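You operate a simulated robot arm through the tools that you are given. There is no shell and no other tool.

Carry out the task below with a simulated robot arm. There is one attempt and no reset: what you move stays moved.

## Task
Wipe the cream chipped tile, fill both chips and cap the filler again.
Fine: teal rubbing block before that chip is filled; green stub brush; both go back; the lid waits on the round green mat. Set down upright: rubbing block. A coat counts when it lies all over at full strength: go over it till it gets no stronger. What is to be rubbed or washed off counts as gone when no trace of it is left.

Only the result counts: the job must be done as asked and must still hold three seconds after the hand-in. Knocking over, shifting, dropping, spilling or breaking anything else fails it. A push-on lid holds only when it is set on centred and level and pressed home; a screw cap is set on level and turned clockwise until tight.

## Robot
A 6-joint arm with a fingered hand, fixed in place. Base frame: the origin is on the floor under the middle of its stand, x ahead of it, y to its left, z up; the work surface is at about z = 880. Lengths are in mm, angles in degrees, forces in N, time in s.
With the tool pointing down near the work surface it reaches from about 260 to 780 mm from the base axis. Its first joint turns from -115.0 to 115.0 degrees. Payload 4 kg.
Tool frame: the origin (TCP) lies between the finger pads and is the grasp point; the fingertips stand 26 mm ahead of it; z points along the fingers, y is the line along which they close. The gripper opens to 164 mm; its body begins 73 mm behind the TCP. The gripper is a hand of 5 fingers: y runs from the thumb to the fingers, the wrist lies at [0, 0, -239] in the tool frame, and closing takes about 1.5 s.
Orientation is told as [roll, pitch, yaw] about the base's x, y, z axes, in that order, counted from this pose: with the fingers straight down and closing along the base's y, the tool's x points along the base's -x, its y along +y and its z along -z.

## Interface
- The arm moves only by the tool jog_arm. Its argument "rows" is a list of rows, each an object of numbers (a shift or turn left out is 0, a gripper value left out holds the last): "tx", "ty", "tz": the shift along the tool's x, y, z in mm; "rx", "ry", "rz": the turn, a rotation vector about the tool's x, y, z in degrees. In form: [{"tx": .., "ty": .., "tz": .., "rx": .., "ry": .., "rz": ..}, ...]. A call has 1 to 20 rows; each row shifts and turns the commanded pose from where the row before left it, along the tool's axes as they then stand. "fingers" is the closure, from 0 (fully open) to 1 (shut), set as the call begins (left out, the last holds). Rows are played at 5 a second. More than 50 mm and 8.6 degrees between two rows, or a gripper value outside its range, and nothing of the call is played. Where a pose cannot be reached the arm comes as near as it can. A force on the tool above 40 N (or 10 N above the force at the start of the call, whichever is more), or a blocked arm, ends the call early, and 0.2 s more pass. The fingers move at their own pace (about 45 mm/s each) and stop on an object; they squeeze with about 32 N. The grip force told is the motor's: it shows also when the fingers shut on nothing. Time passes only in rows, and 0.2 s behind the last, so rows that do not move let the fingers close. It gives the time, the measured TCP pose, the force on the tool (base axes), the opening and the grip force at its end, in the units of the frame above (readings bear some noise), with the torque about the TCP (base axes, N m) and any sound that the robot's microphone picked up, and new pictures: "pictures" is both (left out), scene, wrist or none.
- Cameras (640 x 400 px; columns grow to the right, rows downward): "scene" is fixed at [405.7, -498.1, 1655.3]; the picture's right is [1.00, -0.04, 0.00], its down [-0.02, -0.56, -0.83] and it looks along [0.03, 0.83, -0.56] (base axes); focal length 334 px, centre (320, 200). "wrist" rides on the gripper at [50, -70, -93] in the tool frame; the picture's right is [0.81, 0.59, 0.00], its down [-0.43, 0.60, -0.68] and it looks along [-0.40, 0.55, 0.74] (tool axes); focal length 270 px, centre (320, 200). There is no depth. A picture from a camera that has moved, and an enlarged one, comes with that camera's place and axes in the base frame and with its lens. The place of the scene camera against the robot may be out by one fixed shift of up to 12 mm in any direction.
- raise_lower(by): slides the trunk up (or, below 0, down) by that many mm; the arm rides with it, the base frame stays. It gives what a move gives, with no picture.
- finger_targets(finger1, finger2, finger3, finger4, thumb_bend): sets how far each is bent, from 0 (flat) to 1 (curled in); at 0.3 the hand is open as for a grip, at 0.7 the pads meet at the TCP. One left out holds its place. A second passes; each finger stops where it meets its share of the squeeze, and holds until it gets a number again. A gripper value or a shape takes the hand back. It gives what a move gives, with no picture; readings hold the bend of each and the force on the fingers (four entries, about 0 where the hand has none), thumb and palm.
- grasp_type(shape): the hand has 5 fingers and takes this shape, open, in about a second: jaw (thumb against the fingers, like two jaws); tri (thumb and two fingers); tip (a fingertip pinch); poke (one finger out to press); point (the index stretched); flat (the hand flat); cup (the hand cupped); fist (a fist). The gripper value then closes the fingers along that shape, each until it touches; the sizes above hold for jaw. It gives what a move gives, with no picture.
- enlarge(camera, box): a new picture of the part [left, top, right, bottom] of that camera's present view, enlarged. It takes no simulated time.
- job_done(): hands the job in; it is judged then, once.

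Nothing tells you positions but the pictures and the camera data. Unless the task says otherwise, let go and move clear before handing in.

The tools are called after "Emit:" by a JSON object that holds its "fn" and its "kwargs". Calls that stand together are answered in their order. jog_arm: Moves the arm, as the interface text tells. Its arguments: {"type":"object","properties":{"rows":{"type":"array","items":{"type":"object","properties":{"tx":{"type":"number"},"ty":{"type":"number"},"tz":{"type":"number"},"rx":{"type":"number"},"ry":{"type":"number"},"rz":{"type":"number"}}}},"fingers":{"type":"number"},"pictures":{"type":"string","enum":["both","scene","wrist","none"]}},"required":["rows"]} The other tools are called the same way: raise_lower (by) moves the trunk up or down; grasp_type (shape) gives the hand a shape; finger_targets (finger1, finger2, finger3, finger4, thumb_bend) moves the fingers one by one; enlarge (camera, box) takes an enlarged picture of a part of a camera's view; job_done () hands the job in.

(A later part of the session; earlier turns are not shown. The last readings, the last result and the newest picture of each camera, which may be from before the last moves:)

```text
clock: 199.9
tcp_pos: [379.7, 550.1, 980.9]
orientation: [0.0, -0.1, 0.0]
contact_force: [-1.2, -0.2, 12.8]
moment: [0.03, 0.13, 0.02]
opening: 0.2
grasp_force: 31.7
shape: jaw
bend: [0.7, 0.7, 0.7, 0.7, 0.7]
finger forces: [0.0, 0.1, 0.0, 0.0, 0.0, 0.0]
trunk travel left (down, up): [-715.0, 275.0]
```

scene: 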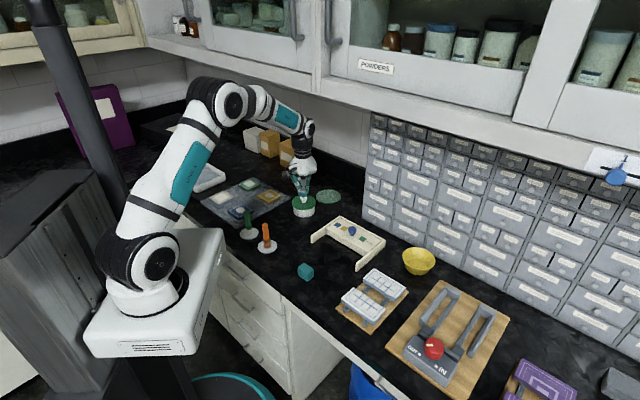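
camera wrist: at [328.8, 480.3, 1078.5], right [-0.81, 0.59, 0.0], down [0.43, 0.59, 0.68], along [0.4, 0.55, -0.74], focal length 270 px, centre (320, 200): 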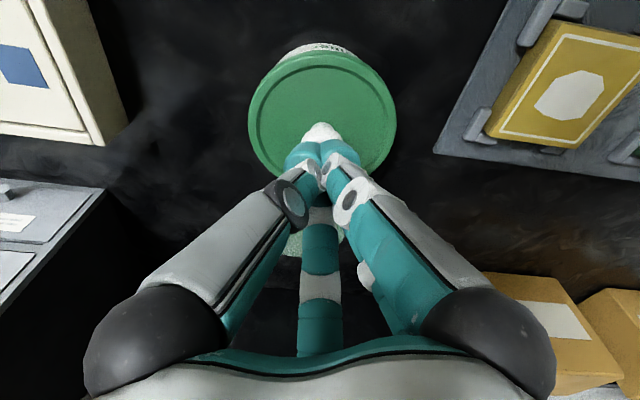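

Emit:
{"fn": "jog_arm", "kwargs": {"rows": [{"tz": 1}, {}, {}], "pictures": "none"}}

Emit:
{"fn": "jog_arm", "kwargs": {"rows": [{"tz": -1}, {"tz": -1}, {"tz": -1}, {}, {}], "pictures": "none"}}

```text
clock: 200.7
tcp_pos: [379.4, 549.2, 982.1]
orientation: [0.1, -0.1, 0.0]
contact_force: [1.2, 3.1, 22.7]
moment: [0.18, 0.14, -0.03]
opening: 0.0
grasp_force: 31.9
shape: jaw
bend: [0.7, 0.7, 0.7, 0.7, 0.7]
finger forces: [0.0, 0.0, 0.1, 0.0, 0.0, 0.0]
trunk travel left (down, up): [-715.0, 275.0]
```

```text
clock: 201.9
tcp_pos: [378.6, 548.2, 981.8]
orientation: [-0.1, 0.0, 0.0]
contact_force: [1.9, 2.9, 8.3]
moment: [0.14, 0.02, 0.01]
opening: 0.0
grasp_force: 32.1
shape: jaw
bend: [0.7, 0.7, 0.7, 0.7, 0.7]
finger forces: [0.0, 0.1, 0.1, 0.0, 0.0, 0.0]
trunk travel left (down, up): [-715.0, 275.0]
```

Emit:
{"fn": "jog_arm", "kwargs": {"rows": [{"tz": -1}, {}, {}], "pictures": "none"}}

Emit:
{"fn": "jog_arm", "kwargs": {"rows": [{"tz": -1}, {}, {}], "pictures": "none"}}

Emit:
{"fn": "jog_arm", "kwargs": {"rows": [{"tz": -2}, {}, {}]}}

Emit:
{"fn": "enlarge", "kwargs": {"camera": "scene", "box": [284, 180, 324, 220]}}

```text
clock: 202.7
tcp_pos: [377.8, 550.1, 982.2]
orientation: [0.0, 0.1, -0.1]
contact_force: [0.4, -0.3, 0.2]
moment: [0.0, 0.02, 0.04]
opening: 0.0
grasp_force: 32.0
shape: jaw
bend: [0.7, 0.7, 0.7, 0.7, 0.7]
finger forces: [0.0, 0.0, 0.1, 0.1, 0.0, 0.0]
trunk travel left (down, up): [-715.0, 275.0]
```

```text
clock: 203.5
tcp_pos: [380.0, 549.9, 985.1]
orientation: [0.0, 0.0, -0.1]
contact_force: [-0.3, 0.2, 0.4]
moment: [0.01, -0.02, -0.01]
opening: 0.1
grasp_force: 31.9
shape: jaw
bend: [0.7, 0.7, 0.7, 0.7, 0.7]
finger forces: [0.1, 0.0, 0.1, 0.0, 0.1, 0.1]
trunk travel left (down, up): [-715.0, 275.0]
```

```text
clock: 204.3
tcp_pos: [377.8, 549.2, 986.1]
orientation: [0.1, 0.1, 0.0]
contact_force: [0.4, 0.1, -0.9]
moment: [0.02, 0.03, 0.0]
opening: 0.0
grasp_force: 31.3
shape: jaw
bend: [0.7, 0.7, 0.7, 0.7, 0.7]
finger forces: [0.0, 0.0, 0.0, 0.0, 0.0, 0.0]
trunk travel left (down, up): [-715.0, 275.0]
camera wrist: at [328.7, 480.5, 1080.7], right [-0.81, 0.59, 0.0], down [0.43, 0.59, 0.68], along [0.4, 0.55, -0.74], focal length 270 px, centre (320, 200)
```

scene: 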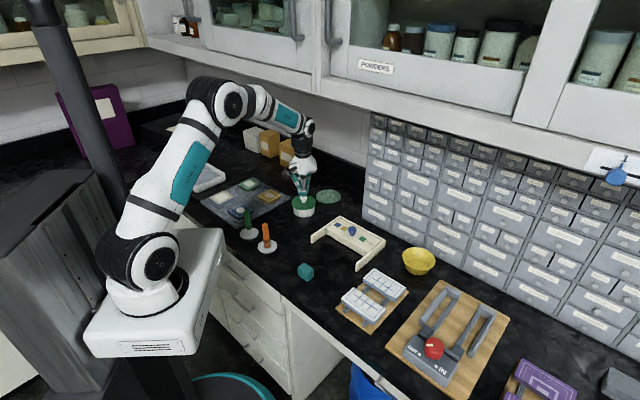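
wrist: 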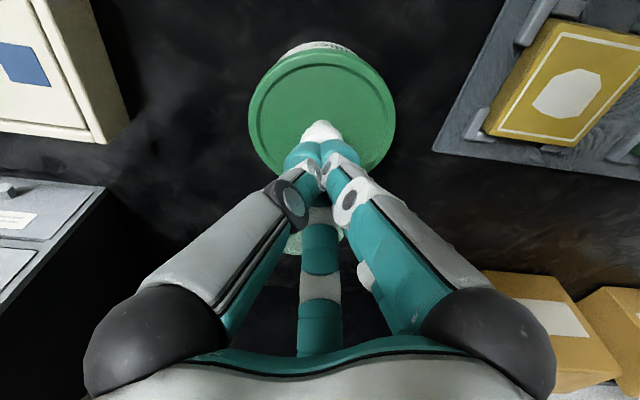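

```text
10.00 times, centred on (304, 200) of scene
camera zoom: at [405.7, -498.1, 1655.3], right [1.0, -0.04, 0.0], down [-0.02, -0.56, -0.83], along [0.03, 0.83, -0.56], focal length 3341 px, centre (480, 200)
```

zoom: 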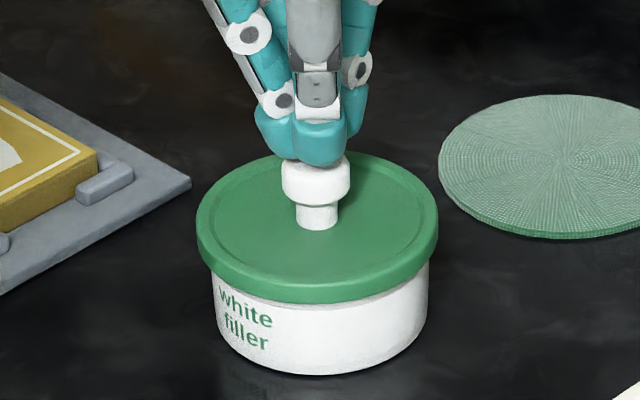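

No snap during that slow press and release at 23 N, which suggests the lid is latched. I'd like one gentle check: open, recentre, hook loosely under the knob head without squeezing, and feel whether the lid resists a very light pull.

Emit:
{"fn": "jog_arm", "kwargs": {"rows": [{"tz": -10}, {"tz": -14}, {}, {}, {}, {}], "fingers": 0.5}}

Emit:
{"fn": "enlarge", "kwargs": {"camera": "wrist", "box": [240, 20, 400, 180]}}

```text
clock: 205.7
tcp_pos: [378.6, 549.6, 1010.2]
orientation: [0.1, 0.1, 0.0]
contact_force: [-0.1, -0.2, 0.5]
moment: [0.01, -0.02, 0.01]
opening: 81.5
grasp_force: 0.1
shape: jaw
bend: [0.37, 0.37, 0.37, 0.37, 0.7]
finger forces: [0.0, 0.1, 0.0, 0.0, 0.1, 0.1]
trunk travel left (down, up): [-715.0, 275.0]
camera wrist: at [329.1, 480.2, 1104.7], right [-0.81, 0.59, 0.0], down [0.43, 0.59, 0.68], along [0.4, 0.55, -0.74], focal length 270 px, centre (320, 200)
```

scene: 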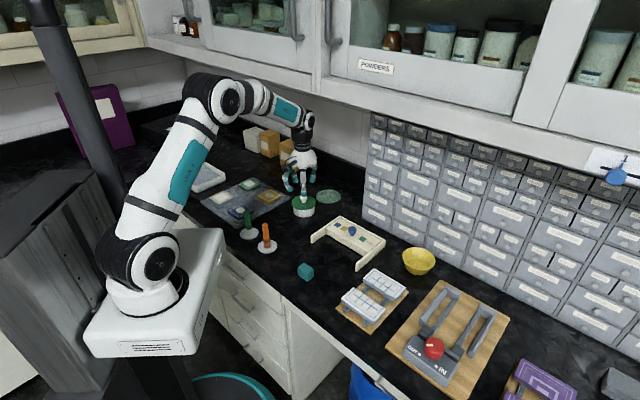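
wrist: 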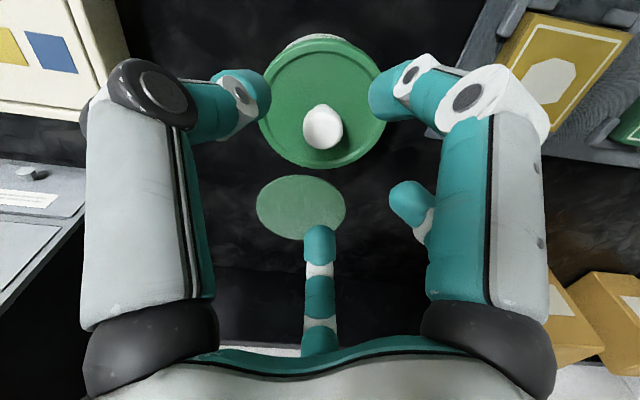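

```text
2.50 times, centred on (320, 100) of wrist
camera zoom: at [329.1, 480.2, 1104.7], right [-0.81, 0.59, 0.0], down [0.43, 0.59, 0.68], along [0.4, 0.55, -0.74], focal length 676 px, centre (320, 450)
```

zoom: 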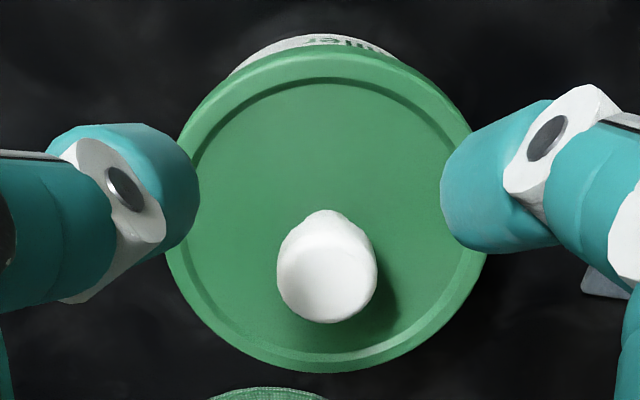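

Correcting about 2 mm and lowering around the knob.

Emit:
{"fn": "jog_arm", "kwargs": {"rows": [{"tx": 1.6, "ty": -1.0}, {"tz": 20}, {"tz": 15}, {"tz": 10}, {"tz": 3}, {}], "pictures": "none"}}

Emit:
{"fn": "jog_arm", "kwargs": {"rows": [{}, {}, {}, {}, {}], "fingers": 0.86}}

Emit:
{"fn": "enlarge", "kwargs": {"camera": "wrist", "box": [240, 60, 400, 220]}}

Emit:
{"fn": "enlarge", "kwargs": {"camera": "scene", "box": [284, 180, 324, 220]}}

```text
clock: 207.1
tcp_pos: [378.3, 550.1, 962.6]
orientation: [-0.1, 0.0, 0.0]
contact_force: [0.8, -0.9, -0.6]
moment: [0.01, 0.01, -0.01]
opening: 81.7
grasp_force: 0.0
shape: jaw
bend: [0.37, 0.37, 0.37, 0.37, 0.7]
finger forces: [0.1, 0.0, 0.1, 0.0, 0.0, 0.1]
trunk travel left (down, up): [-715.0, 275.0]
```

```text
clock: 208.3
tcp_pos: [377.8, 550.3, 962.5]
orientation: [0.0, 0.0, 0.0]
contact_force: [-0.6, -1.1, 1.2]
moment: [0.0, -0.01, 0.0]
opening: 23.5
grasp_force: 0.1
shape: jaw
bend: [0.77, 0.77, 0.77, 0.77, 0.7]
finger forces: [0.4, 0.0, 0.0, 0.1, 0.4, 0.0]
trunk travel left (down, up): [-715.0, 275.0]
camera wrist: at [327.2, 480.5, 1057.2], right [-0.81, 0.59, 0.0], down [0.43, 0.59, 0.68], along [0.4, 0.55, -0.74], focal length 270 px, centre (320, 200)
```

scene: 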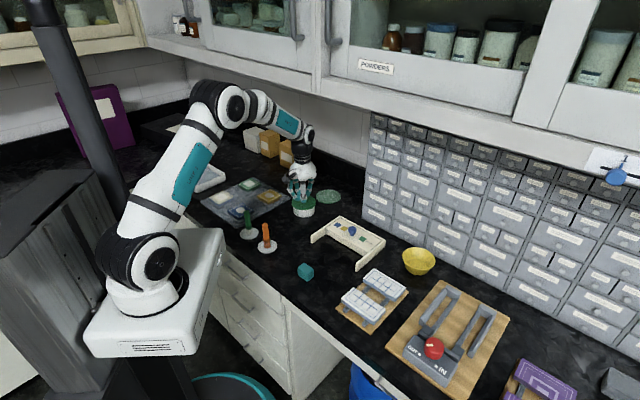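
wrist: 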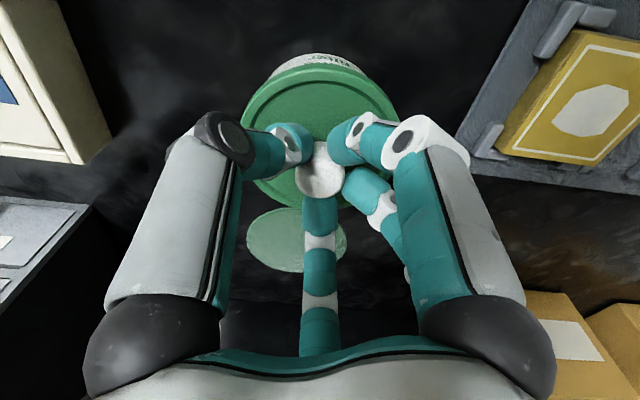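

```text
2.50 times, centred on (320, 140) of wrist
camera zoom: at [327.2, 480.5, 1057.2], right [-0.81, 0.59, 0.0], down [0.43, 0.59, 0.68], along [0.4, 0.55, -0.74], focal length 676 px, centre (320, 350)
```

zoom: 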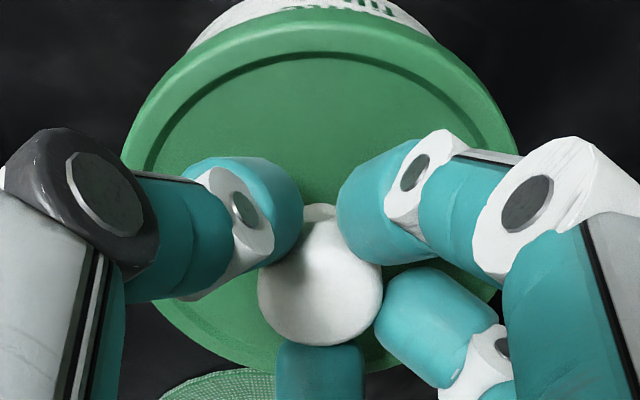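

```text
10.00 times, centred on (304, 200) of scene
camera zoom: at [405.7, -498.1, 1655.3], right [1.0, -0.04, 0.0], down [-0.02, -0.56, -0.83], along [0.03, 0.83, -0.56], focal length 3341 px, centre (480, 200)
```

zoom: 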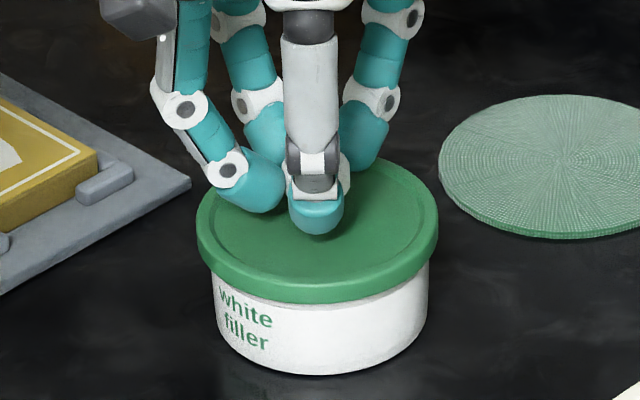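

The fingers are loosely around the knob with almost no squeeze. Raising 1 mm at a time, watching the pull force.

Emit:
{"fn": "jog_arm", "kwargs": {"rows": [{"tz": -1}, {}], "pictures": "none"}}

Emit:
{"fn": "jog_arm", "kwargs": {"rows": [{"tz": -1}, {}], "pictures": "none"}}

Emit:
{"fn": "jog_arm", "kwargs": {"rows": [{"tz": -1}, {}], "pictures": "none"}}

```text
clock: 208.9
tcp_pos: [377.5, 549.6, 964.1]
orientation: [0.0, 0.0, 0.0]
contact_force: [-0.3, 0.0, -0.2]
moment: [0.0, 0.02, -0.03]
opening: 23.2
grasp_force: 0.0
shape: jaw
bend: [0.58, 0.77, 0.77, 0.77, 0.7]
finger forces: [0.2, 0.2, 0.1, 0.0, 0.2, 0.1]
trunk travel left (down, up): [-715.0, 275.0]
```

```text
clock: 209.5
tcp_pos: [375.9, 548.5, 966.3]
orientation: [0.0, 0.0, 0.0]
contact_force: [0.3, -0.4, -0.1]
moment: [0.01, -0.03, -0.05]
opening: 23.2
grasp_force: 0.0
shape: jaw
bend: [0.58, 0.77, 0.58, 0.77, 0.7]
finger forces: [0.0, 0.2, 0.3, 0.1, 0.0, 0.1]
trunk travel left (down, up): [-715.0, 275.0]
```

```text
clock: 210.1
tcp_pos: [376.6, 548.8, 966.1]
orientation: [0.1, 0.0, 0.0]
contact_force: [-0.2, 0.0, -1.0]
moment: [-0.02, 0.03, 0.0]
opening: 23.2
grasp_force: 0.0
shape: jaw
bend: [0.58, 0.77, 0.58, 0.77, 0.7]
finger forces: [0.0, 0.0, 0.1, 0.1, 0.0, 0.0]
trunk travel left (down, up): [-715.0, 275.0]
```

Emit:
{"fn": "jog_arm", "kwargs": {"rows": [{"tz": -1.5}, {}]}}

Emit:
{"fn": "enlarge", "kwargs": {"camera": "scene", "box": [284, 180, 324, 220]}}

```text
clock: 210.7
tcp_pos: [376.9, 548.3, 967.6]
orientation: [0.0, 0.1, 0.1]
contact_force: [0.5, -0.8, -0.3]
moment: [0.04, -0.01, -0.03]
opening: 23.3
grasp_force: 0.1
shape: jaw
bend: [0.58, 0.77, 0.58, 0.77, 0.7]
finger forces: [0.0, 0.0, 0.0, 0.0, 0.0, 0.0]
trunk travel left (down, up): [-715.0, 275.0]
camera wrist: at [326.6, 479.7, 1061.8], right [-0.81, 0.59, 0.0], down [0.43, 0.59, 0.68], along [0.4, 0.55, -0.74], focal length 270 px, centre (320, 200)
```

scene: 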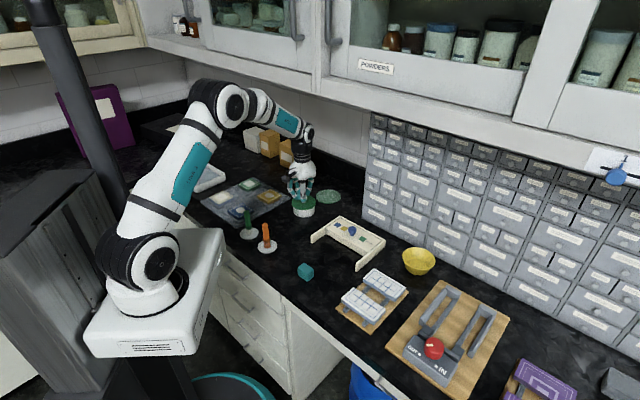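
wrist: 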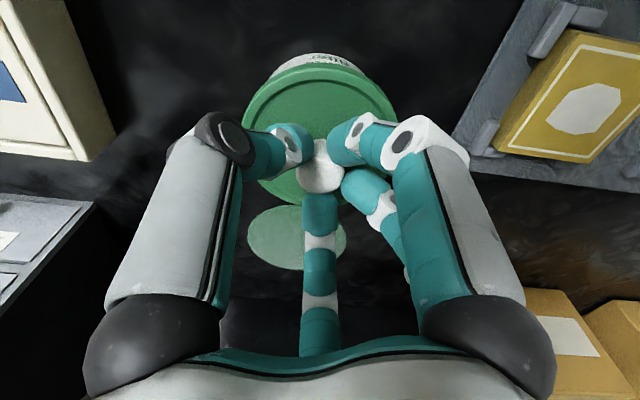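

```text
10.00 times, centred on (304, 200) of scene
camera zoom: at [405.7, -498.1, 1655.3], right [1.0, -0.04, 0.0], down [-0.02, -0.56, -0.83], along [0.03, 0.83, -0.56], focal length 3341 px, centre (480, 200)
```

zoom: 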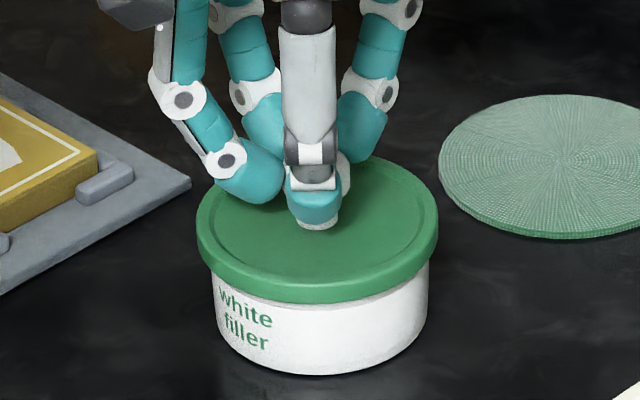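

The fingers were too open to catch. I'll lower again and close slightly tighter.

Emit:
{"fn": "jog_arm", "kwargs": {"rows": [{"tz": 3}, {"tz": 2}, {}], "pictures": "none"}}

Emit:
{"fn": "jog_arm", "kwargs": {"rows": [{}, {}, {}], "fingers": 0.88, "pictures": "none"}}

```text
clock: 211.5
tcp_pos: [376.6, 549.5, 962.4]
orientation: [-0.1, -0.1, 0.0]
contact_force: [1.0, 0.5, 0.4]
moment: [0.01, -0.01, 0.04]
opening: 23.0
grasp_force: 0.1
shape: jaw
bend: [0.58, 0.77, 0.58, 0.77, 0.7]
finger forces: [0.2, 0.1, 0.5, 0.1, 0.0, 0.0]
trunk travel left (down, up): [-715.0, 275.0]
```

```text
clock: 212.3
tcp_pos: [377.9, 548.1, 963.1]
orientation: [0.0, -0.1, 0.0]
contact_force: [0.3, 0.7, -2.2]
moment: [0.0, 0.03, 0.01]
opening: 19.2
grasp_force: 32.0
shape: jaw
bend: [0.76, 0.76, 0.77, 0.76, 0.7]
finger forces: [27.6, 27.9, 27.8, 27.7, 28.3, 0.0]
trunk travel left (down, up): [-715.0, 275.0]
```

Gripped now, with about 2 N of downward resistance and no snap. I'll raise just a fraction to see whether the resistance grows.

Emit:
{"fn": "jog_arm", "kwargs": {"rows": [{"tz": -0.3}, {}], "pictures": "none"}}

```text
clock: 212.9
tcp_pos: [377.6, 549.4, 963.6]
orientation: [-0.1, 0.0, 0.0]
contact_force: [0.4, -0.1, 0.5]
moment: [-0.01, 0.01, -0.02]
opening: 19.1
grasp_force: 32.0
shape: jaw
bend: [0.76, 0.76, 0.77, 0.76, 0.7]
finger forces: [27.7, 28.1, 28.0, 27.7, 28.5, 0.0]
trunk travel left (down, up): [-715.0, 275.0]
heard: snap
```

That small pull popped it off, so it had been latched — the latch is just light. I'll lower the lid home, open, and finish with a press from above only (no gripping afterwards).

Emit:
{"fn": "jog_arm", "kwargs": {"rows": [{"tz": 1}, {"tz": 1}, {}], "pictures": "none"}}

Emit:
{"fn": "jog_arm", "kwargs": {"rows": [{"tz": 0.8}, {}], "pictures": "none"}}

```text
clock: 213.7
tcp_pos: [376.9, 548.3, 961.7]
orientation: [0.1, -0.1, 0.1]
contact_force: [0.5, -0.7, 7.5]
moment: [-0.02, -0.04, 0.01]
opening: 19.3
grasp_force: 32.6
shape: jaw
bend: [0.76, 0.76, 0.77, 0.76, 0.7]
finger forces: [28.4, 29.0, 29.1, 28.7, 29.6, 0.0]
trunk travel left (down, up): [-715.0, 275.0]
```

```text
clock: 214.3
tcp_pos: [378.3, 549.0, 960.9]
orientation: [0.2, -0.1, 0.0]
contact_force: [2.2, 1.5, 15.0]
moment: [0.04, -0.04, -0.02]
opening: 19.4
grasp_force: 32.3
shape: jaw
bend: [0.76, 0.76, 0.77, 0.76, 0.7]
finger forces: [29.1, 30.5, 30.6, 29.6, 30.3, 0.0]
trunk travel left (down, up): [-715.0, 275.0]
```

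Emit:
{"fn": "jog_arm", "kwargs": {"rows": [{"tz": 0.8}, {}, {}], "pictures": "none"}}

```text
clock: 215.1
tcp_pos: [376.9, 548.9, 961.4]
orientation: [0.3, -0.1, 0.1]
contact_force: [3.1, 3.5, 21.8]
moment: [0.09, -0.06, -0.01]
opening: 19.2
grasp_force: 32.0
shape: jaw
bend: [0.77, 0.76, 0.77, 0.76, 0.7]
finger forces: [29.7, 32.0, 32.6, 31.1, 31.0, 0.1]
trunk travel left (down, up): [-715.0, 275.0]
```

No snap even at 22 N. Last time it re-latched while the pressure was easing off, so I'll ease off slowly and listen.

Emit:
{"fn": "jog_arm", "kwargs": {"rows": [{"tz": -0.8}, {}], "pictures": "none"}}

Emit:
{"fn": "jog_arm", "kwargs": {"rows": [{"tz": -0.8}, {}], "pictures": "none"}}

```text
clock: 215.7
tcp_pos: [376.9, 548.7, 962.5]
orientation: [0.0, -0.1, 0.0]
contact_force: [3.1, 3.5, 20.6]
moment: [0.05, -0.1, 0.04]
opening: 19.2
grasp_force: 31.6
shape: jaw
bend: [0.77, 0.76, 0.77, 0.76, 0.7]
finger forces: [29.6, 31.8, 32.8, 31.4, 31.0, 0.1]
trunk travel left (down, up): [-715.0, 275.0]
```

```text
clock: 216.3
tcp_pos: [377.1, 548.3, 961.4]
orientation: [0.2, 0.0, 0.0]
contact_force: [5.6, 2.3, 19.0]
moment: [0.09, -0.15, -0.02]
opening: 19.5
grasp_force: 32.1
shape: jaw
bend: [0.77, 0.76, 0.77, 0.76, 0.7]
finger forces: [28.9, 31.2, 32.6, 31.3, 30.7, 0.0]
trunk travel left (down, up): [-715.0, 275.0]
```

Emit:
{"fn": "jog_arm", "kwargs": {"rows": [{"tz": -0.8}, {}], "pictures": "none"}}

Emit:
{"fn": "jog_arm", "kwargs": {"rows": [{"tz": -0.8}, {}], "pictures": "none"}}

```text
clock: 216.9
tcp_pos: [376.1, 548.1, 961.9]
orientation: [-0.1, 0.0, 0.0]
contact_force: [4.0, 2.7, 12.2]
moment: [0.07, -0.11, 0.02]
opening: 19.4
grasp_force: 32.2
shape: jaw
bend: [0.77, 0.76, 0.77, 0.76, 0.7]
finger forces: [28.5, 30.8, 31.8, 30.4, 29.8, 0.0]
trunk travel left (down, up): [-715.0, 275.0]
```

```text
clock: 217.5
tcp_pos: [377.2, 548.3, 961.9]
orientation: [0.0, 0.0, 0.1]
contact_force: [0.2, 1.9, 6.3]
moment: [0.09, -0.06, -0.04]
opening: 19.2
grasp_force: 32.5
shape: jaw
bend: [0.77, 0.76, 0.77, 0.76, 0.7]
finger forces: [28.8, 30.2, 30.4, 29.4, 29.4, 0.1]
trunk travel left (down, up): [-715.0, 275.0]
```

I'll open here so the lid can centre itself, then press from above.

Emit:
{"fn": "jog_arm", "kwargs": {"rows": [{"tz": -0.5}, {}, {}, {}, {}, {}], "fingers": 0.5, "pictures": "none"}}

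Emit:
{"fn": "jog_arm", "kwargs": {"rows": [{"tz": -15}, {"tz": -15}, {"tz": -15}, {}]}}

Emit:
{"fn": "enlarge", "kwargs": {"camera": "scene", "box": [284, 180, 324, 220]}}

Emit:
{"fn": "enlarge", "kwargs": {"camera": "wrist", "box": [240, 20, 400, 180]}}

```text
clock: 218.9
tcp_pos: [377.8, 549.7, 963.3]
orientation: [0.0, 0.1, 0.0]
contact_force: [-0.5, -0.5, -0.1]
moment: [-0.02, -0.01, -0.01]
opening: 81.5
grasp_force: 0.0
shape: jaw
bend: [0.37, 0.37, 0.37, 0.37, 0.7]
finger forces: [0.0, 0.1, 0.0, 0.1, 0.1, 0.1]
trunk travel left (down, up): [-715.0, 275.0]
```

```text
clock: 219.9
tcp_pos: [377.6, 548.1, 1005.8]
orientation: [0.0, 0.1, 0.0]
contact_force: [-0.2, 0.3, -0.3]
moment: [0.0, 0.02, 0.0]
opening: 81.4
grasp_force: 0.0
shape: jaw
bend: [0.37, 0.37, 0.37, 0.37, 0.7]
finger forces: [0.0, 0.0, 0.0, 0.1, 0.1, 0.0]
trunk travel left (down, up): [-715.0, 275.0]
camera wrist: at [327.6, 479.4, 1100.9], right [-0.81, 0.59, 0.0], down [0.43, 0.59, 0.68], along [0.4, 0.55, -0.74], focal length 270 px, centre (320, 200)
```

scene: 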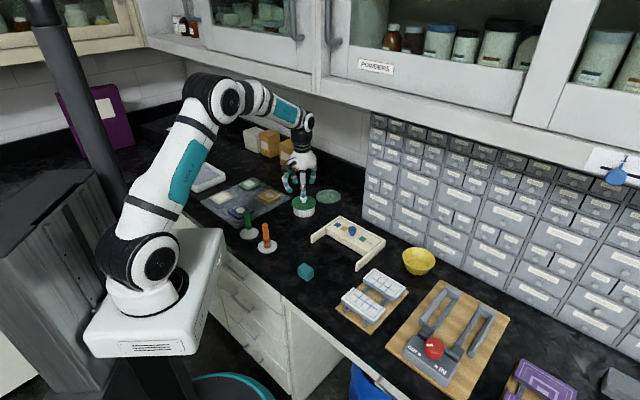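
wrist: 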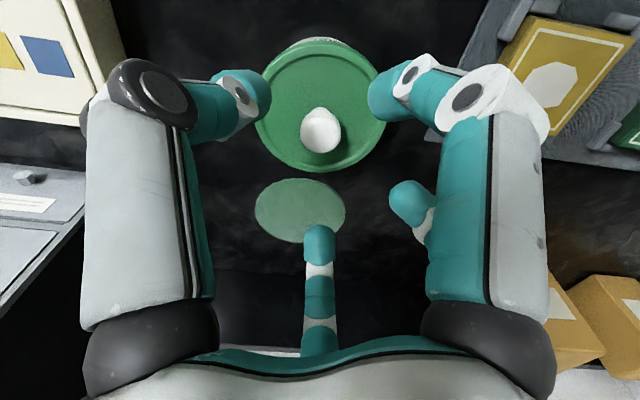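

```text
10.00 times, centred on (304, 200) of scene
camera zoom: at [405.7, -498.1, 1655.3], right [1.0, -0.04, 0.0], down [-0.02, -0.56, -0.83], along [0.03, 0.83, -0.56], focal length 3341 px, centre (480, 200)
```

zoom: 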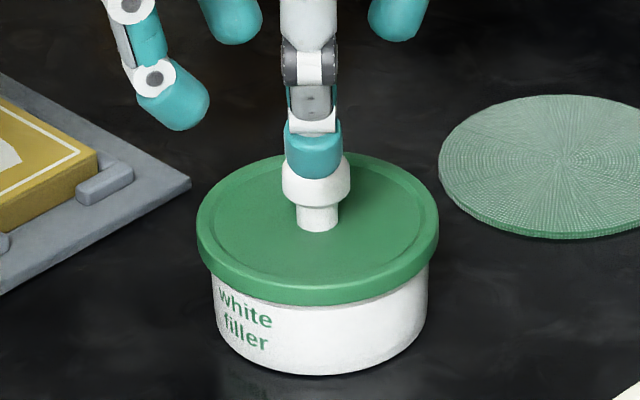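

```text
2.50 times, centred on (320, 100) of wrist
camera zoom: at [327.6, 479.4, 1100.9], right [-0.81, 0.59, 0.0], down [0.43, 0.59, 0.68], along [0.4, 0.55, -0.74], focal length 676 px, centre (320, 450)
```

zoom: 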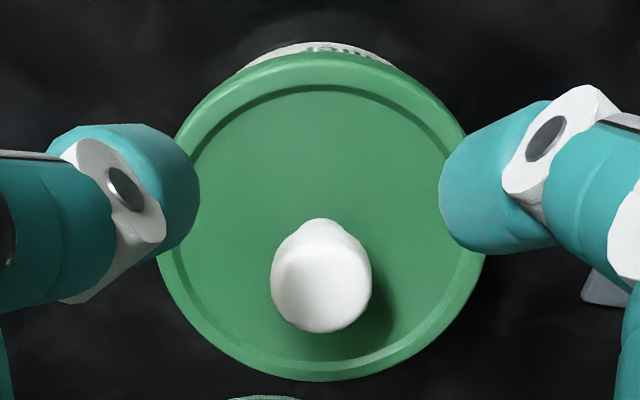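

I'll try a more even press: keep the fingers half open around the knob and push down on the lid's flat top with all fingertips at once, which is centred and level.

Emit:
{"fn": "jog_arm", "kwargs": {"rows": [{"tx": 0.7, "ty": -1.0}, {}, {}, {"tz": 20}, {"tz": 15}, {"tz": 6}, {}], "fingers": 0.6}}

Emit:
{"fn": "enlarge", "kwargs": {"camera": "scene", "box": [284, 180, 324, 220]}}

Emit:
{"fn": "enlarge", "kwargs": {"camera": "wrist", "box": [220, 40, 420, 240]}}

```text
clock: 221.5
tcp_pos: [376.5, 546.5, 965.3]
orientation: [0.0, 0.0, 0.0]
contact_force: [0.3, 0.0, 0.9]
moment: [-0.01, 0.0, -0.01]
opening: 65.9
grasp_force: 0.1
shape: jaw
bend: [0.42, 0.42, 0.42, 0.42, 0.7]
finger forces: [0.0, 0.0, 0.0, 0.1, 0.1, 0.1]
trunk travel left (down, up): [-715.0, 275.0]
camera wrist: at [326.3, 477.7, 1060.5], right [-0.81, 0.59, 0.0], down [0.43, 0.59, 0.68], along [0.4, 0.55, -0.74], focal length 270 px, centre (320, 200)
```

scene: 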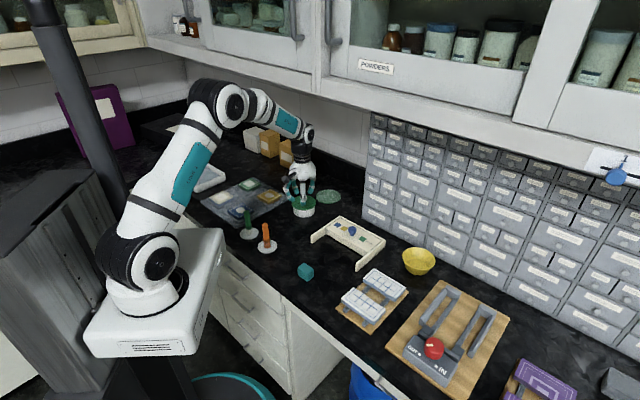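
wrist: 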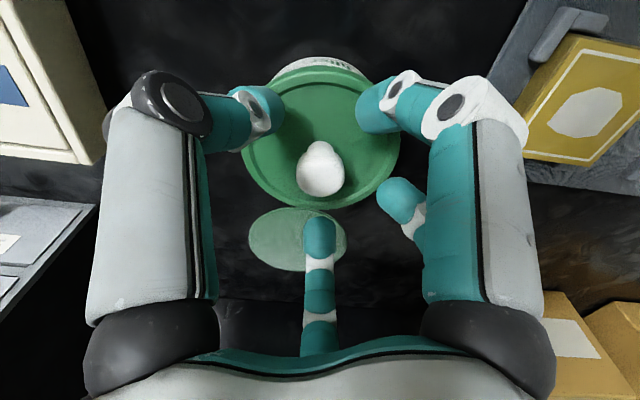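

```text
10.00 times, centred on (304, 200) of scene
camera zoom: at [405.7, -498.1, 1655.3], right [1.0, -0.04, 0.0], down [-0.02, -0.56, -0.83], along [0.03, 0.83, -0.56], focal length 3341 px, centre (480, 200)
```

zoom: 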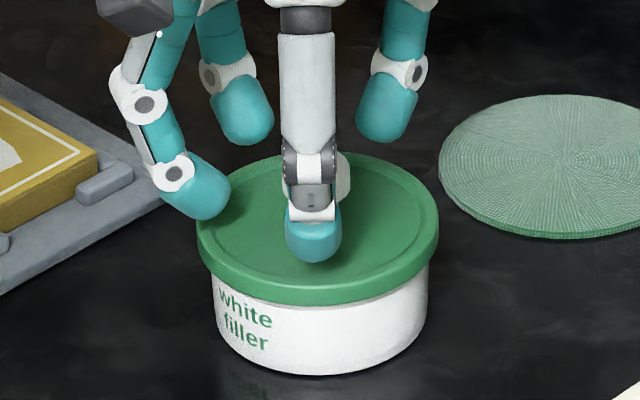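

```text
2.00 times, centred on (320, 140) of wrist
camera zoom: at [326.3, 477.7, 1060.5], right [-0.81, 0.59, 0.0], down [0.43, 0.59, 0.68], along [0.4, 0.55, -0.74], focal length 541 px, centre (320, 320)
```

zoom: 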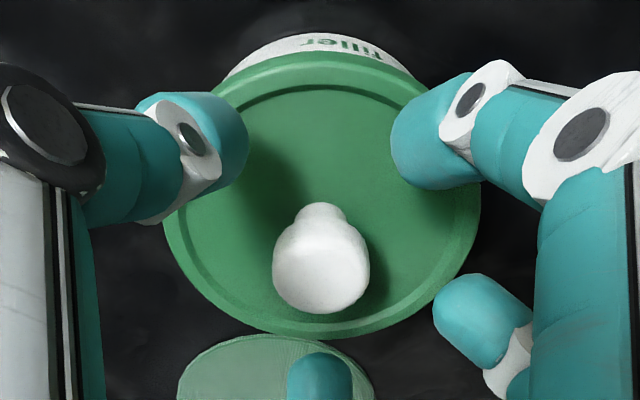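

The fingertips are a bit too wide at this opening. I'll close a little more so they land on the flat of the lid, clear of the knob.

Emit:
{"fn": "jog_arm", "kwargs": {"rows": [{}, {}, {}, {}], "fingers": 0.74}}

Emit:
{"fn": "enlarge", "kwargs": {"camera": "scene", "box": [284, 180, 324, 220]}}

Emit:
{"fn": "enlarge", "kwargs": {"camera": "wrist", "box": [220, 40, 420, 240]}}

```text
clock: 222.5
tcp_pos: [376.1, 546.6, 967.2]
orientation: [0.0, 0.1, 0.1]
contact_force: [0.7, 0.1, -0.4]
moment: [-0.02, 0.01, 0.05]
opening: 42.8
grasp_force: 0.1
shape: jaw
bend: [0.5, 0.5, 0.5, 0.5, 0.7]
finger forces: [0.1, 0.0, 0.1, 0.1, 0.0, 0.0]
trunk travel left (down, up): [-715.0, 275.0]
camera wrist: at [326.4, 477.6, 1060.6], right [-0.81, 0.59, 0.0], down [0.43, 0.59, 0.68], along [0.4, 0.55, -0.74], focal length 270 px, centre (320, 200)
```

scene: 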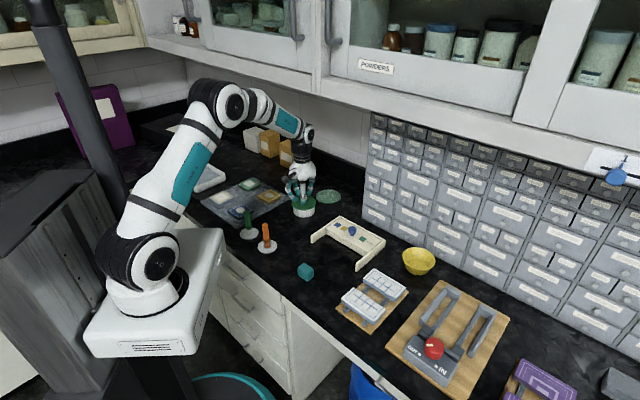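
wrist: 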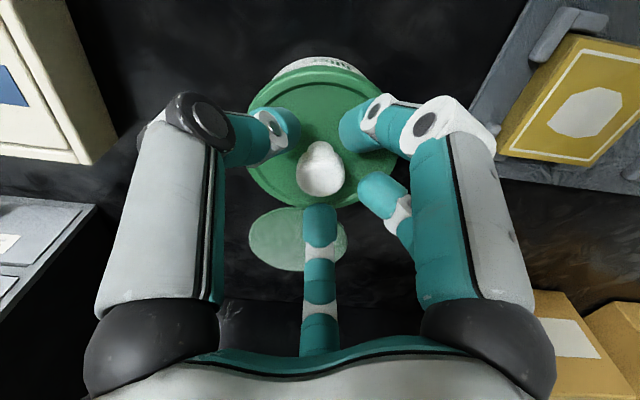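

```text
10.00 times, centred on (304, 200) of scene
camera zoom: at [405.7, -498.1, 1655.3], right [1.0, -0.04, 0.0], down [-0.02, -0.56, -0.83], along [0.03, 0.83, -0.56], focal length 3341 px, centre (480, 200)
```

zoom: 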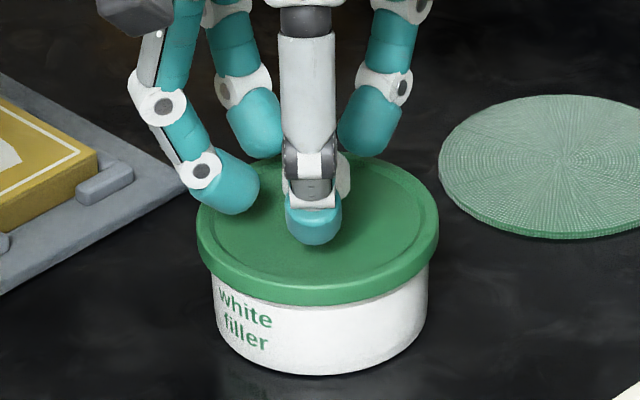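

```text
2.00 times, centred on (320, 140) of wrist
camera zoom: at [326.4, 477.6, 1060.6], right [-0.81, 0.59, 0.0], down [0.43, 0.59, 0.68], along [0.4, 0.55, -0.74], focal length 541 px, centre (320, 320)
```

zoom: 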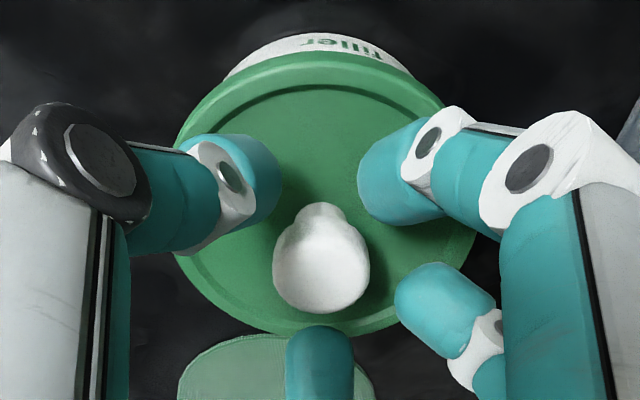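

Fingertips now ring the knob over the lid's flat. Lowering to press evenly.

Emit:
{"fn": "jog_arm", "kwargs": {"rows": [{"tz": 4}, {"tz": 3}, {"tz": 1}, {}], "pictures": "none"}}

Emit:
{"fn": "jog_arm", "kwargs": {"rows": [{"tz": 1}, {}], "pictures": "none"}}

Emit:
{"fn": "jog_arm", "kwargs": {"rows": [{"tz": 1}, {}], "pictures": "none"}}

```text
clock: 223.5
tcp_pos: [375.9, 546.4, 958.7]
orientation: [0.0, -0.1, 0.0]
contact_force: [0.3, 0.9, 0.0]
moment: [-0.02, 0.0, -0.02]
opening: 43.1
grasp_force: 0.1
shape: jaw
bend: [0.5, 0.5, 0.5, 0.5, 0.7]
finger forces: [0.1, 0.2, 0.1, 0.0, 0.0, 0.0]
trunk travel left (down, up): [-715.0, 275.0]
```

```text
clock: 224.1
tcp_pos: [376.2, 547.8, 958.0]
orientation: [0.0, -0.1, 0.0]
contact_force: [0.0, -1.3, 0.0]
moment: [0.01, -0.01, 0.02]
opening: 42.9
grasp_force: 0.1
shape: jaw
bend: [0.5, 0.5, 0.5, 0.5, 0.7]
finger forces: [0.0, 0.0, 0.0, 0.0, 0.1, 0.0]
trunk travel left (down, up): [-715.0, 275.0]
```

```text
clock: 224.7
tcp_pos: [377.7, 547.9, 957.5]
orientation: [-0.1, 0.0, 0.0]
contact_force: [-0.5, 0.2, 0.7]
moment: [-0.02, 0.04, -0.02]
opening: 42.7
grasp_force: 0.0
shape: jaw
bend: [0.5, 0.5, 0.5, 0.5, 0.7]
finger forces: [0.1, 0.0, 0.0, 0.1, 0.1, 0.1]
trunk travel left (down, up): [-715.0, 275.0]
```

Emit:
{"fn": "jog_arm", "kwargs": {"rows": [{"tz": 1}, {}], "pictures": "none"}}

Emit:
{"fn": "jog_arm", "kwargs": {"rows": [{"tz": 1}, {}], "pictures": "none"}}

Emit:
{"fn": "jog_arm", "kwargs": {"rows": [{"tz": 1}, {}], "pictures": "none"}}

```text
clock: 225.3
tcp_pos: [377.6, 547.3, 955.3]
orientation: [0.0, 0.1, -0.1]
contact_force: [0.6, 1.1, 0.1]
moment: [-0.02, -0.01, 0.01]
opening: 42.9
grasp_force: 0.0
shape: jaw
bend: [0.5, 0.5, 0.5, 0.5, 0.7]
finger forces: [0.0, 0.0, 0.1, 0.0, 0.1, 0.0]
trunk travel left (down, up): [-715.0, 275.0]
```

```text
clock: 225.9
tcp_pos: [375.5, 547.6, 955.2]
orientation: [0.0, -0.1, -0.1]
contact_force: [-0.3, -1.1, -0.2]
moment: [0.02, 0.0, 0.01]
opening: 42.8
grasp_force: 0.0
shape: jaw
bend: [0.5, 0.5, 0.5, 0.5, 0.7]
finger forces: [0.0, 0.0, 0.0, 0.0, 0.1, 0.1]
trunk travel left (down, up): [-715.0, 275.0]
```

```text
clock: 226.5
tcp_pos: [376.4, 547.6, 954.5]
orientation: [0.0, 0.0, 0.0]
contact_force: [-0.8, -1.3, 1.7]
moment: [0.0, 0.0, 0.03]
opening: 43.0
grasp_force: 0.2
shape: jaw
bend: [0.5, 0.5, 0.5, 0.5, 0.7]
finger forces: [0.5, 0.2, 0.3, 0.6, 0.1, 0.1]
trunk travel left (down, up): [-715.0, 275.0]
```

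All fingers are touching evenly. Pressing a bit more.

Emit:
{"fn": "jog_arm", "kwargs": {"rows": [{"tz": 1}, {}], "pictures": "none"}}

Emit:
{"fn": "jog_arm", "kwargs": {"rows": [{"tz": 1}, {}], "pictures": "none"}}

```text
clock: 227.1
tcp_pos: [376.5, 546.5, 952.3]
orientation: [0.2, -0.2, 0.0]
contact_force: [-0.4, -1.2, 7.4]
moment: [-0.07, 0.05, -0.02]
opening: 42.9
grasp_force: 0.2
shape: jaw
bend: [0.5, 0.5, 0.5, 0.5, 0.7]
finger forces: [2.2, 1.3, 1.1, 1.4, 2.1, 0.1]
trunk travel left (down, up): [-715.0, 275.0]
```

```text
clock: 227.7
tcp_pos: [375.6, 546.9, 953.9]
orientation: [0.2, -0.1, 0.0]
contact_force: [0.4, 0.8, 16.6]
moment: [-0.06, 0.03, 0.0]
opening: 43.4
grasp_force: 0.0
shape: jaw
bend: [0.5, 0.5, 0.5, 0.5, 0.7]
finger forces: [3.4, 3.1, 2.7, 2.8, 4.2, 0.1]
trunk travel left (down, up): [-715.0, 275.0]
```

Very even pressure across all five fingertips (17 N). Pressing on a little further.

Emit:
{"fn": "jog_arm", "kwargs": {"rows": [{"tz": 0.8}, {}], "pictures": "none"}}

Emit:
{"fn": "jog_arm", "kwargs": {"rows": [{"tz": 0.6}, {}], "pictures": "none"}}

```text
clock: 228.3
tcp_pos: [376.7, 547.3, 953.9]
orientation: [0.3, 0.0, 0.1]
contact_force: [0.4, 0.5, 24.1]
moment: [-0.07, 0.04, 0.04]
opening: 44.2
grasp_force: 0.0
shape: jaw
bend: [0.5, 0.49, 0.5, 0.5, 0.7]
finger forces: [4.8, 4.8, 4.3, 4.2, 6.6, 0.1]
trunk travel left (down, up): [-715.0, 275.0]
```

```text
clock: 228.9
tcp_pos: [376.2, 546.6, 954.4]
orientation: [0.3, -0.2, -0.1]
contact_force: [3.2, 1.1, 33.6]
moment: [-0.03, -0.08, 0.09]
opening: 44.6
grasp_force: 0.1
shape: jaw
bend: [0.5, 0.49, 0.49, 0.5, 0.7]
finger forces: [5.9, 6.5, 6.2, 5.6, 8.8, 0.0]
trunk travel left (down, up): [-715.0, 275.0]
```

33 N and no snap. Now easing off slowly and listening.

Emit:
{"fn": "jog_arm", "kwargs": {"rows": [{"tz": -0.7}, {}], "pictures": "none"}}

Emit:
{"fn": "jog_arm", "kwargs": {"rows": [{"tz": -0.7}, {}], "pictures": "none"}}

Emit:
{"fn": "jog_arm", "kwargs": {"rows": [{"tz": -0.8}, {}], "pictures": "none"}}

Emit:
{"fn": "jog_arm", "kwargs": {"rows": [{"tz": -1}, {}], "pictures": "none"}}

Emit:
{"fn": "jog_arm", "kwargs": {"rows": [{"tz": -1}, {}], "pictures": "none"}}

```text
clock: 229.5
tcp_pos: [376.0, 547.1, 953.6]
orientation: [0.2, -0.2, 0.0]
contact_force: [4.2, 0.5, 33.9]
moment: [-0.1, -0.13, 0.08]
opening: 44.3
grasp_force: 0.2
shape: jaw
bend: [0.5, 0.49, 0.49, 0.49, 0.7]
finger forces: [5.6, 6.2, 6.5, 5.9, 8.7, 0.1]
trunk travel left (down, up): [-715.0, 275.0]
```

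```text
clock: 230.1
tcp_pos: [375.6, 545.8, 952.2]
orientation: [0.2, -0.2, 0.0]
contact_force: [3.8, 0.4, 28.3]
moment: [0.05, -0.18, 0.04]
opening: 44.8
grasp_force: 0.2
shape: jaw
bend: [0.5, 0.49, 0.49, 0.49, 0.7]
finger forces: [4.2, 5.6, 6.6, 6.0, 6.1, 0.1]
trunk travel left (down, up): [-715.0, 275.0]
```

```text
clock: 230.7
tcp_pos: [375.5, 545.5, 953.6]
orientation: [0.1, 0.0, -0.1]
contact_force: [2.9, 1.8, 21.5]
moment: [0.12, -0.18, 0.03]
opening: 44.6
grasp_force: 0.1
shape: jaw
bend: [0.5, 0.49, 0.49, 0.49, 0.7]
finger forces: [2.7, 4.1, 6.6, 4.6, 3.8, 0.0]
trunk travel left (down, up): [-715.0, 275.0]
```

```text
clock: 231.3
tcp_pos: [375.8, 545.7, 953.0]
orientation: [0.0, 0.0, 0.0]
contact_force: [2.5, 3.0, 16.7]
moment: [0.13, -0.11, 0.03]
opening: 43.8
grasp_force: 0.0
shape: jaw
bend: [0.5, 0.49, 0.49, 0.49, 0.7]
finger forces: [2.0, 3.6, 4.9, 3.4, 2.2, 0.0]
trunk travel left (down, up): [-715.0, 275.0]
```

```text
clock: 231.9
tcp_pos: [376.2, 546.7, 953.2]
orientation: [-0.1, 0.1, 0.0]
contact_force: [0.6, 0.4, 6.4]
moment: [0.09, -0.02, -0.01]
opening: 43.4
grasp_force: 0.0
shape: jaw
bend: [0.5, 0.5, 0.49, 0.5, 0.7]
finger forces: [0.7, 1.5, 2.2, 1.7, 0.2, 0.0]
trunk travel left (down, up): [-715.0, 275.0]
```

Still no snap. Perhaps it needs a firmer push than 34 N; the limit rises with the starting force, so I can go up gradually to a bit over 40 N with this even press.

Emit:
{"fn": "jog_arm", "kwargs": {"rows": [{"tz": 1}, {"tz": 0.8}, {}], "pictures": "none"}}

Emit:
{"fn": "jog_arm", "kwargs": {"rows": [{"tz": 0.8}, {}], "pictures": "none"}}

Emit:
{"fn": "jog_arm", "kwargs": {"rows": [{"tz": 0.5}, {}], "pictures": "none"}}

```text
clock: 232.7
tcp_pos: [376.5, 547.6, 952.8]
orientation: [0.1, -0.1, 0.0]
contact_force: [-1.7, -1.1, 11.5]
moment: [-0.16, 0.04, -0.03]
opening: 43.4
grasp_force: 0.0
shape: jaw
bend: [0.5, 0.5, 0.5, 0.5, 0.7]
finger forces: [3.1, 1.7, 1.4, 2.5, 3.4, 0.0]
trunk travel left (down, up): [-715.0, 275.0]
```

```text
clock: 233.3
tcp_pos: [376.9, 548.2, 952.9]
orientation: [0.1, 0.0, -0.1]
contact_force: [-1.0, -0.3, 19.1]
moment: [-0.12, 0.05, 0.0]
opening: 43.8
grasp_force: 0.1
shape: jaw
bend: [0.5, 0.5, 0.5, 0.5, 0.7]
finger forces: [3.9, 3.0, 2.2, 3.6, 5.2, 0.1]
trunk travel left (down, up): [-715.0, 275.0]
```

```text
clock: 233.9
tcp_pos: [375.6, 547.7, 953.9]
orientation: [0.2, -0.1, -0.1]
contact_force: [-0.1, -0.2, 23.8]
moment: [-0.1, -0.02, 0.01]
opening: 44.0
grasp_force: 0.0
shape: jaw
bend: [0.5, 0.5, 0.5, 0.5, 0.7]
finger forces: [4.9, 4.4, 4.0, 4.5, 6.4, 0.1]
trunk travel left (down, up): [-715.0, 275.0]
```

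Emit:
{"fn": "jog_arm", "kwargs": {"rows": [{"tz": 0.8}, {}], "pictures": "none"}}

Emit:
{"fn": "jog_arm", "kwargs": {"rows": [{"tz": 0.5}, {}], "pictures": "none"}}

Emit:
{"fn": "jog_arm", "kwargs": {"rows": [{"tz": 0.4}, {}], "pictures": "none"}}

```text
clock: 234.5
tcp_pos: [376.5, 546.9, 952.3]
orientation: [0.3, -0.2, 0.1]
contact_force: [1.0, 1.6, 33.6]
moment: [-0.08, 0.0, 0.03]
opening: 44.6
grasp_force: 0.1
shape: jaw
bend: [0.5, 0.49, 0.49, 0.49, 0.7]
finger forces: [6.1, 6.2, 5.8, 5.9, 9.1, 0.0]
trunk travel left (down, up): [-715.0, 275.0]
```

```text
clock: 235.1
tcp_pos: [376.3, 546.6, 949.0]
orientation: [-0.4, 0.0, 0.1]
contact_force: [0.1, -2.5, 7.8]
moment: [0.04, -0.03, -0.04]
opening: 31.8
grasp_force: 31.7
shape: jaw
bend: [0.81, 0.82, 0.82, 0.82, 0.64]
finger forces: [23.4, 36.0, 35.4, 28.4, 37.3, 0.0]
trunk travel left (down, up): [-715.0, 275.0]
```

```text
clock: 235.7
tcp_pos: [376.5, 546.3, 948.5]
orientation: [-0.1, 0.0, 0.0]
contact_force: [0.5, -1.3, -0.7]
moment: [-0.01, 0.02, 0.01]
opening: 31.6
grasp_force: 32.2
shape: jaw
bend: [0.81, 0.82, 0.82, 0.81, 0.64]
finger forces: [22.6, 36.1, 31.2, 27.8, 34.8, 0.1]
trunk travel left (down, up): [-715.0, 275.0]
```

The fingers buckled inward and now hold the knob. No snap so far. Let me look before opening.

Emit:
{"fn": "enlarge", "kwargs": {"camera": "scene", "box": [284, 180, 324, 220]}}

Emit:
{"fn": "jog_arm", "kwargs": {"rows": [{}]}}

Emit:
{"fn": "enlarge", "kwargs": {"camera": "wrist", "box": [220, 40, 420, 240]}}

```text
10.00 times, centred on (304, 200) of scene
camera zoom: at [405.7, -498.1, 1655.3], right [1.0, -0.04, 0.0], down [-0.02, -0.56, -0.83], along [0.03, 0.83, -0.56], focal length 3341 px, centre (480, 200)
```

zoom: 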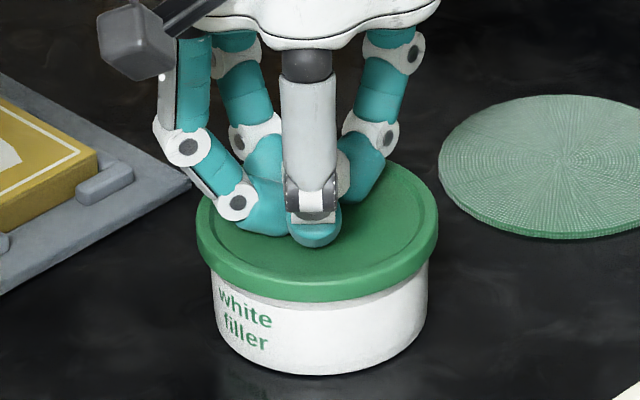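

```text
clock: 236.1
tcp_pos: [377.0, 546.5, 949.7]
orientation: [0.0, -0.1, 0.0]
contact_force: [0.5, -1.7, -0.4]
moment: [-0.05, -0.03, 0.04]
opening: 31.5
grasp_force: 32.2
shape: jaw
bend: [0.81, 0.82, 0.82, 0.81, 0.64]
finger forces: [22.6, 36.2, 31.4, 28.0, 35.4, 0.0]
trunk travel left (down, up): [-715.0, 275.0]
camera wrist: at [326.4, 478.5, 1043.3], right [-0.81, 0.59, 0.0], down [0.43, 0.59, 0.68], along [0.4, 0.55, -0.74], focal length 270 px, centre (320, 200)
```

scene: 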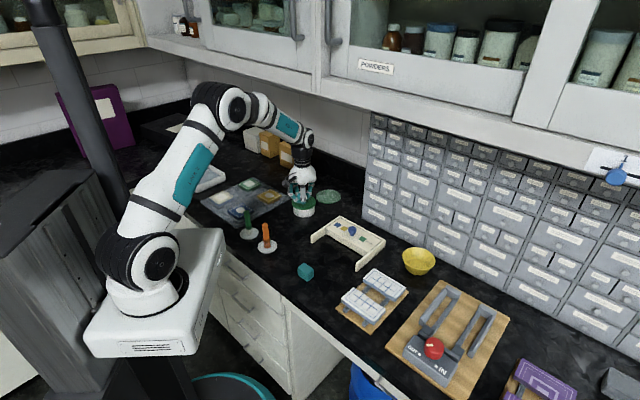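
wrist: 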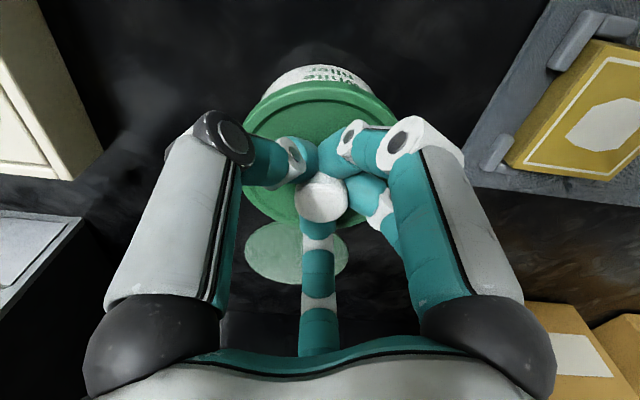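

```text
2.00 times, centred on (320, 140) of wrist
camera zoom: at [326.4, 478.5, 1043.3], right [-0.81, 0.59, 0.0], down [0.43, 0.59, 0.68], along [0.4, 0.55, -0.74], focal length 541 px, centre (320, 320)
```

zoom: 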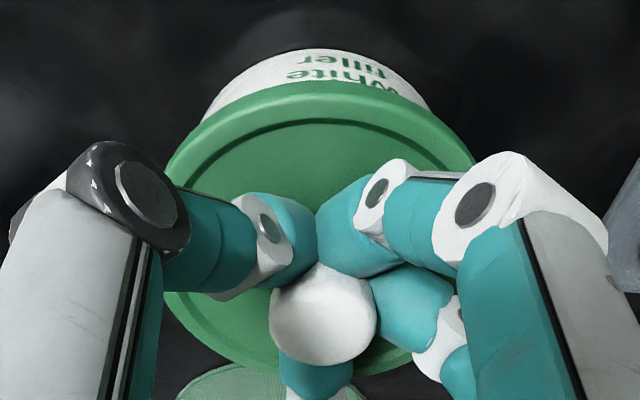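

The fingers are now tight around the neck. A tiny pull here will tell me the latch state: raising in 0.5 mm steps.

Emit:
{"fn": "jog_arm", "kwargs": {"rows": [{"tz": -0.5}, {}], "pictures": "none"}}

Emit:
{"fn": "jog_arm", "kwargs": {"rows": [{"tz": -0.5}, {}], "pictures": "none"}}

Emit:
{"fn": "jog_arm", "kwargs": {"rows": [{"tz": -0.5}, {}], "pictures": "none"}}

```text
clock: 236.7
tcp_pos: [377.9, 547.7, 949.6]
orientation: [0.0, 0.0, -0.1]
contact_force: [0.4, -1.6, -0.3]
moment: [-0.06, 0.03, -0.01]
opening: 31.3
grasp_force: 31.8
shape: jaw
bend: [0.81, 0.82, 0.82, 0.81, 0.64]
finger forces: [22.7, 36.6, 31.5, 28.2, 35.8, 0.0]
trunk travel left (down, up): [-715.0, 275.0]
```

```text
clock: 237.3
tcp_pos: [377.1, 548.2, 950.4]
orientation: [0.1, 0.0, 0.1]
contact_force: [1.0, -1.0, -0.4]
moment: [-0.03, 0.01, 0.02]
opening: 31.5
grasp_force: 31.9
shape: jaw
bend: [0.81, 0.82, 0.82, 0.81, 0.64]
finger forces: [22.6, 36.6, 31.9, 28.1, 35.3, 0.0]
trunk travel left (down, up): [-715.0, 275.0]
```

```text
clock: 237.9
tcp_pos: [376.7, 548.2, 951.0]
orientation: [0.0, 0.1, 0.1]
contact_force: [-0.1, -1.5, -0.8]
moment: [-0.05, -0.02, 0.01]
opening: 31.6
grasp_force: 31.7
shape: jaw
bend: [0.81, 0.82, 0.82, 0.81, 0.64]
finger forces: [22.5, 36.8, 32.0, 28.1, 35.2, 0.0]
trunk travel left (down, up): [-715.0, 275.0]
```

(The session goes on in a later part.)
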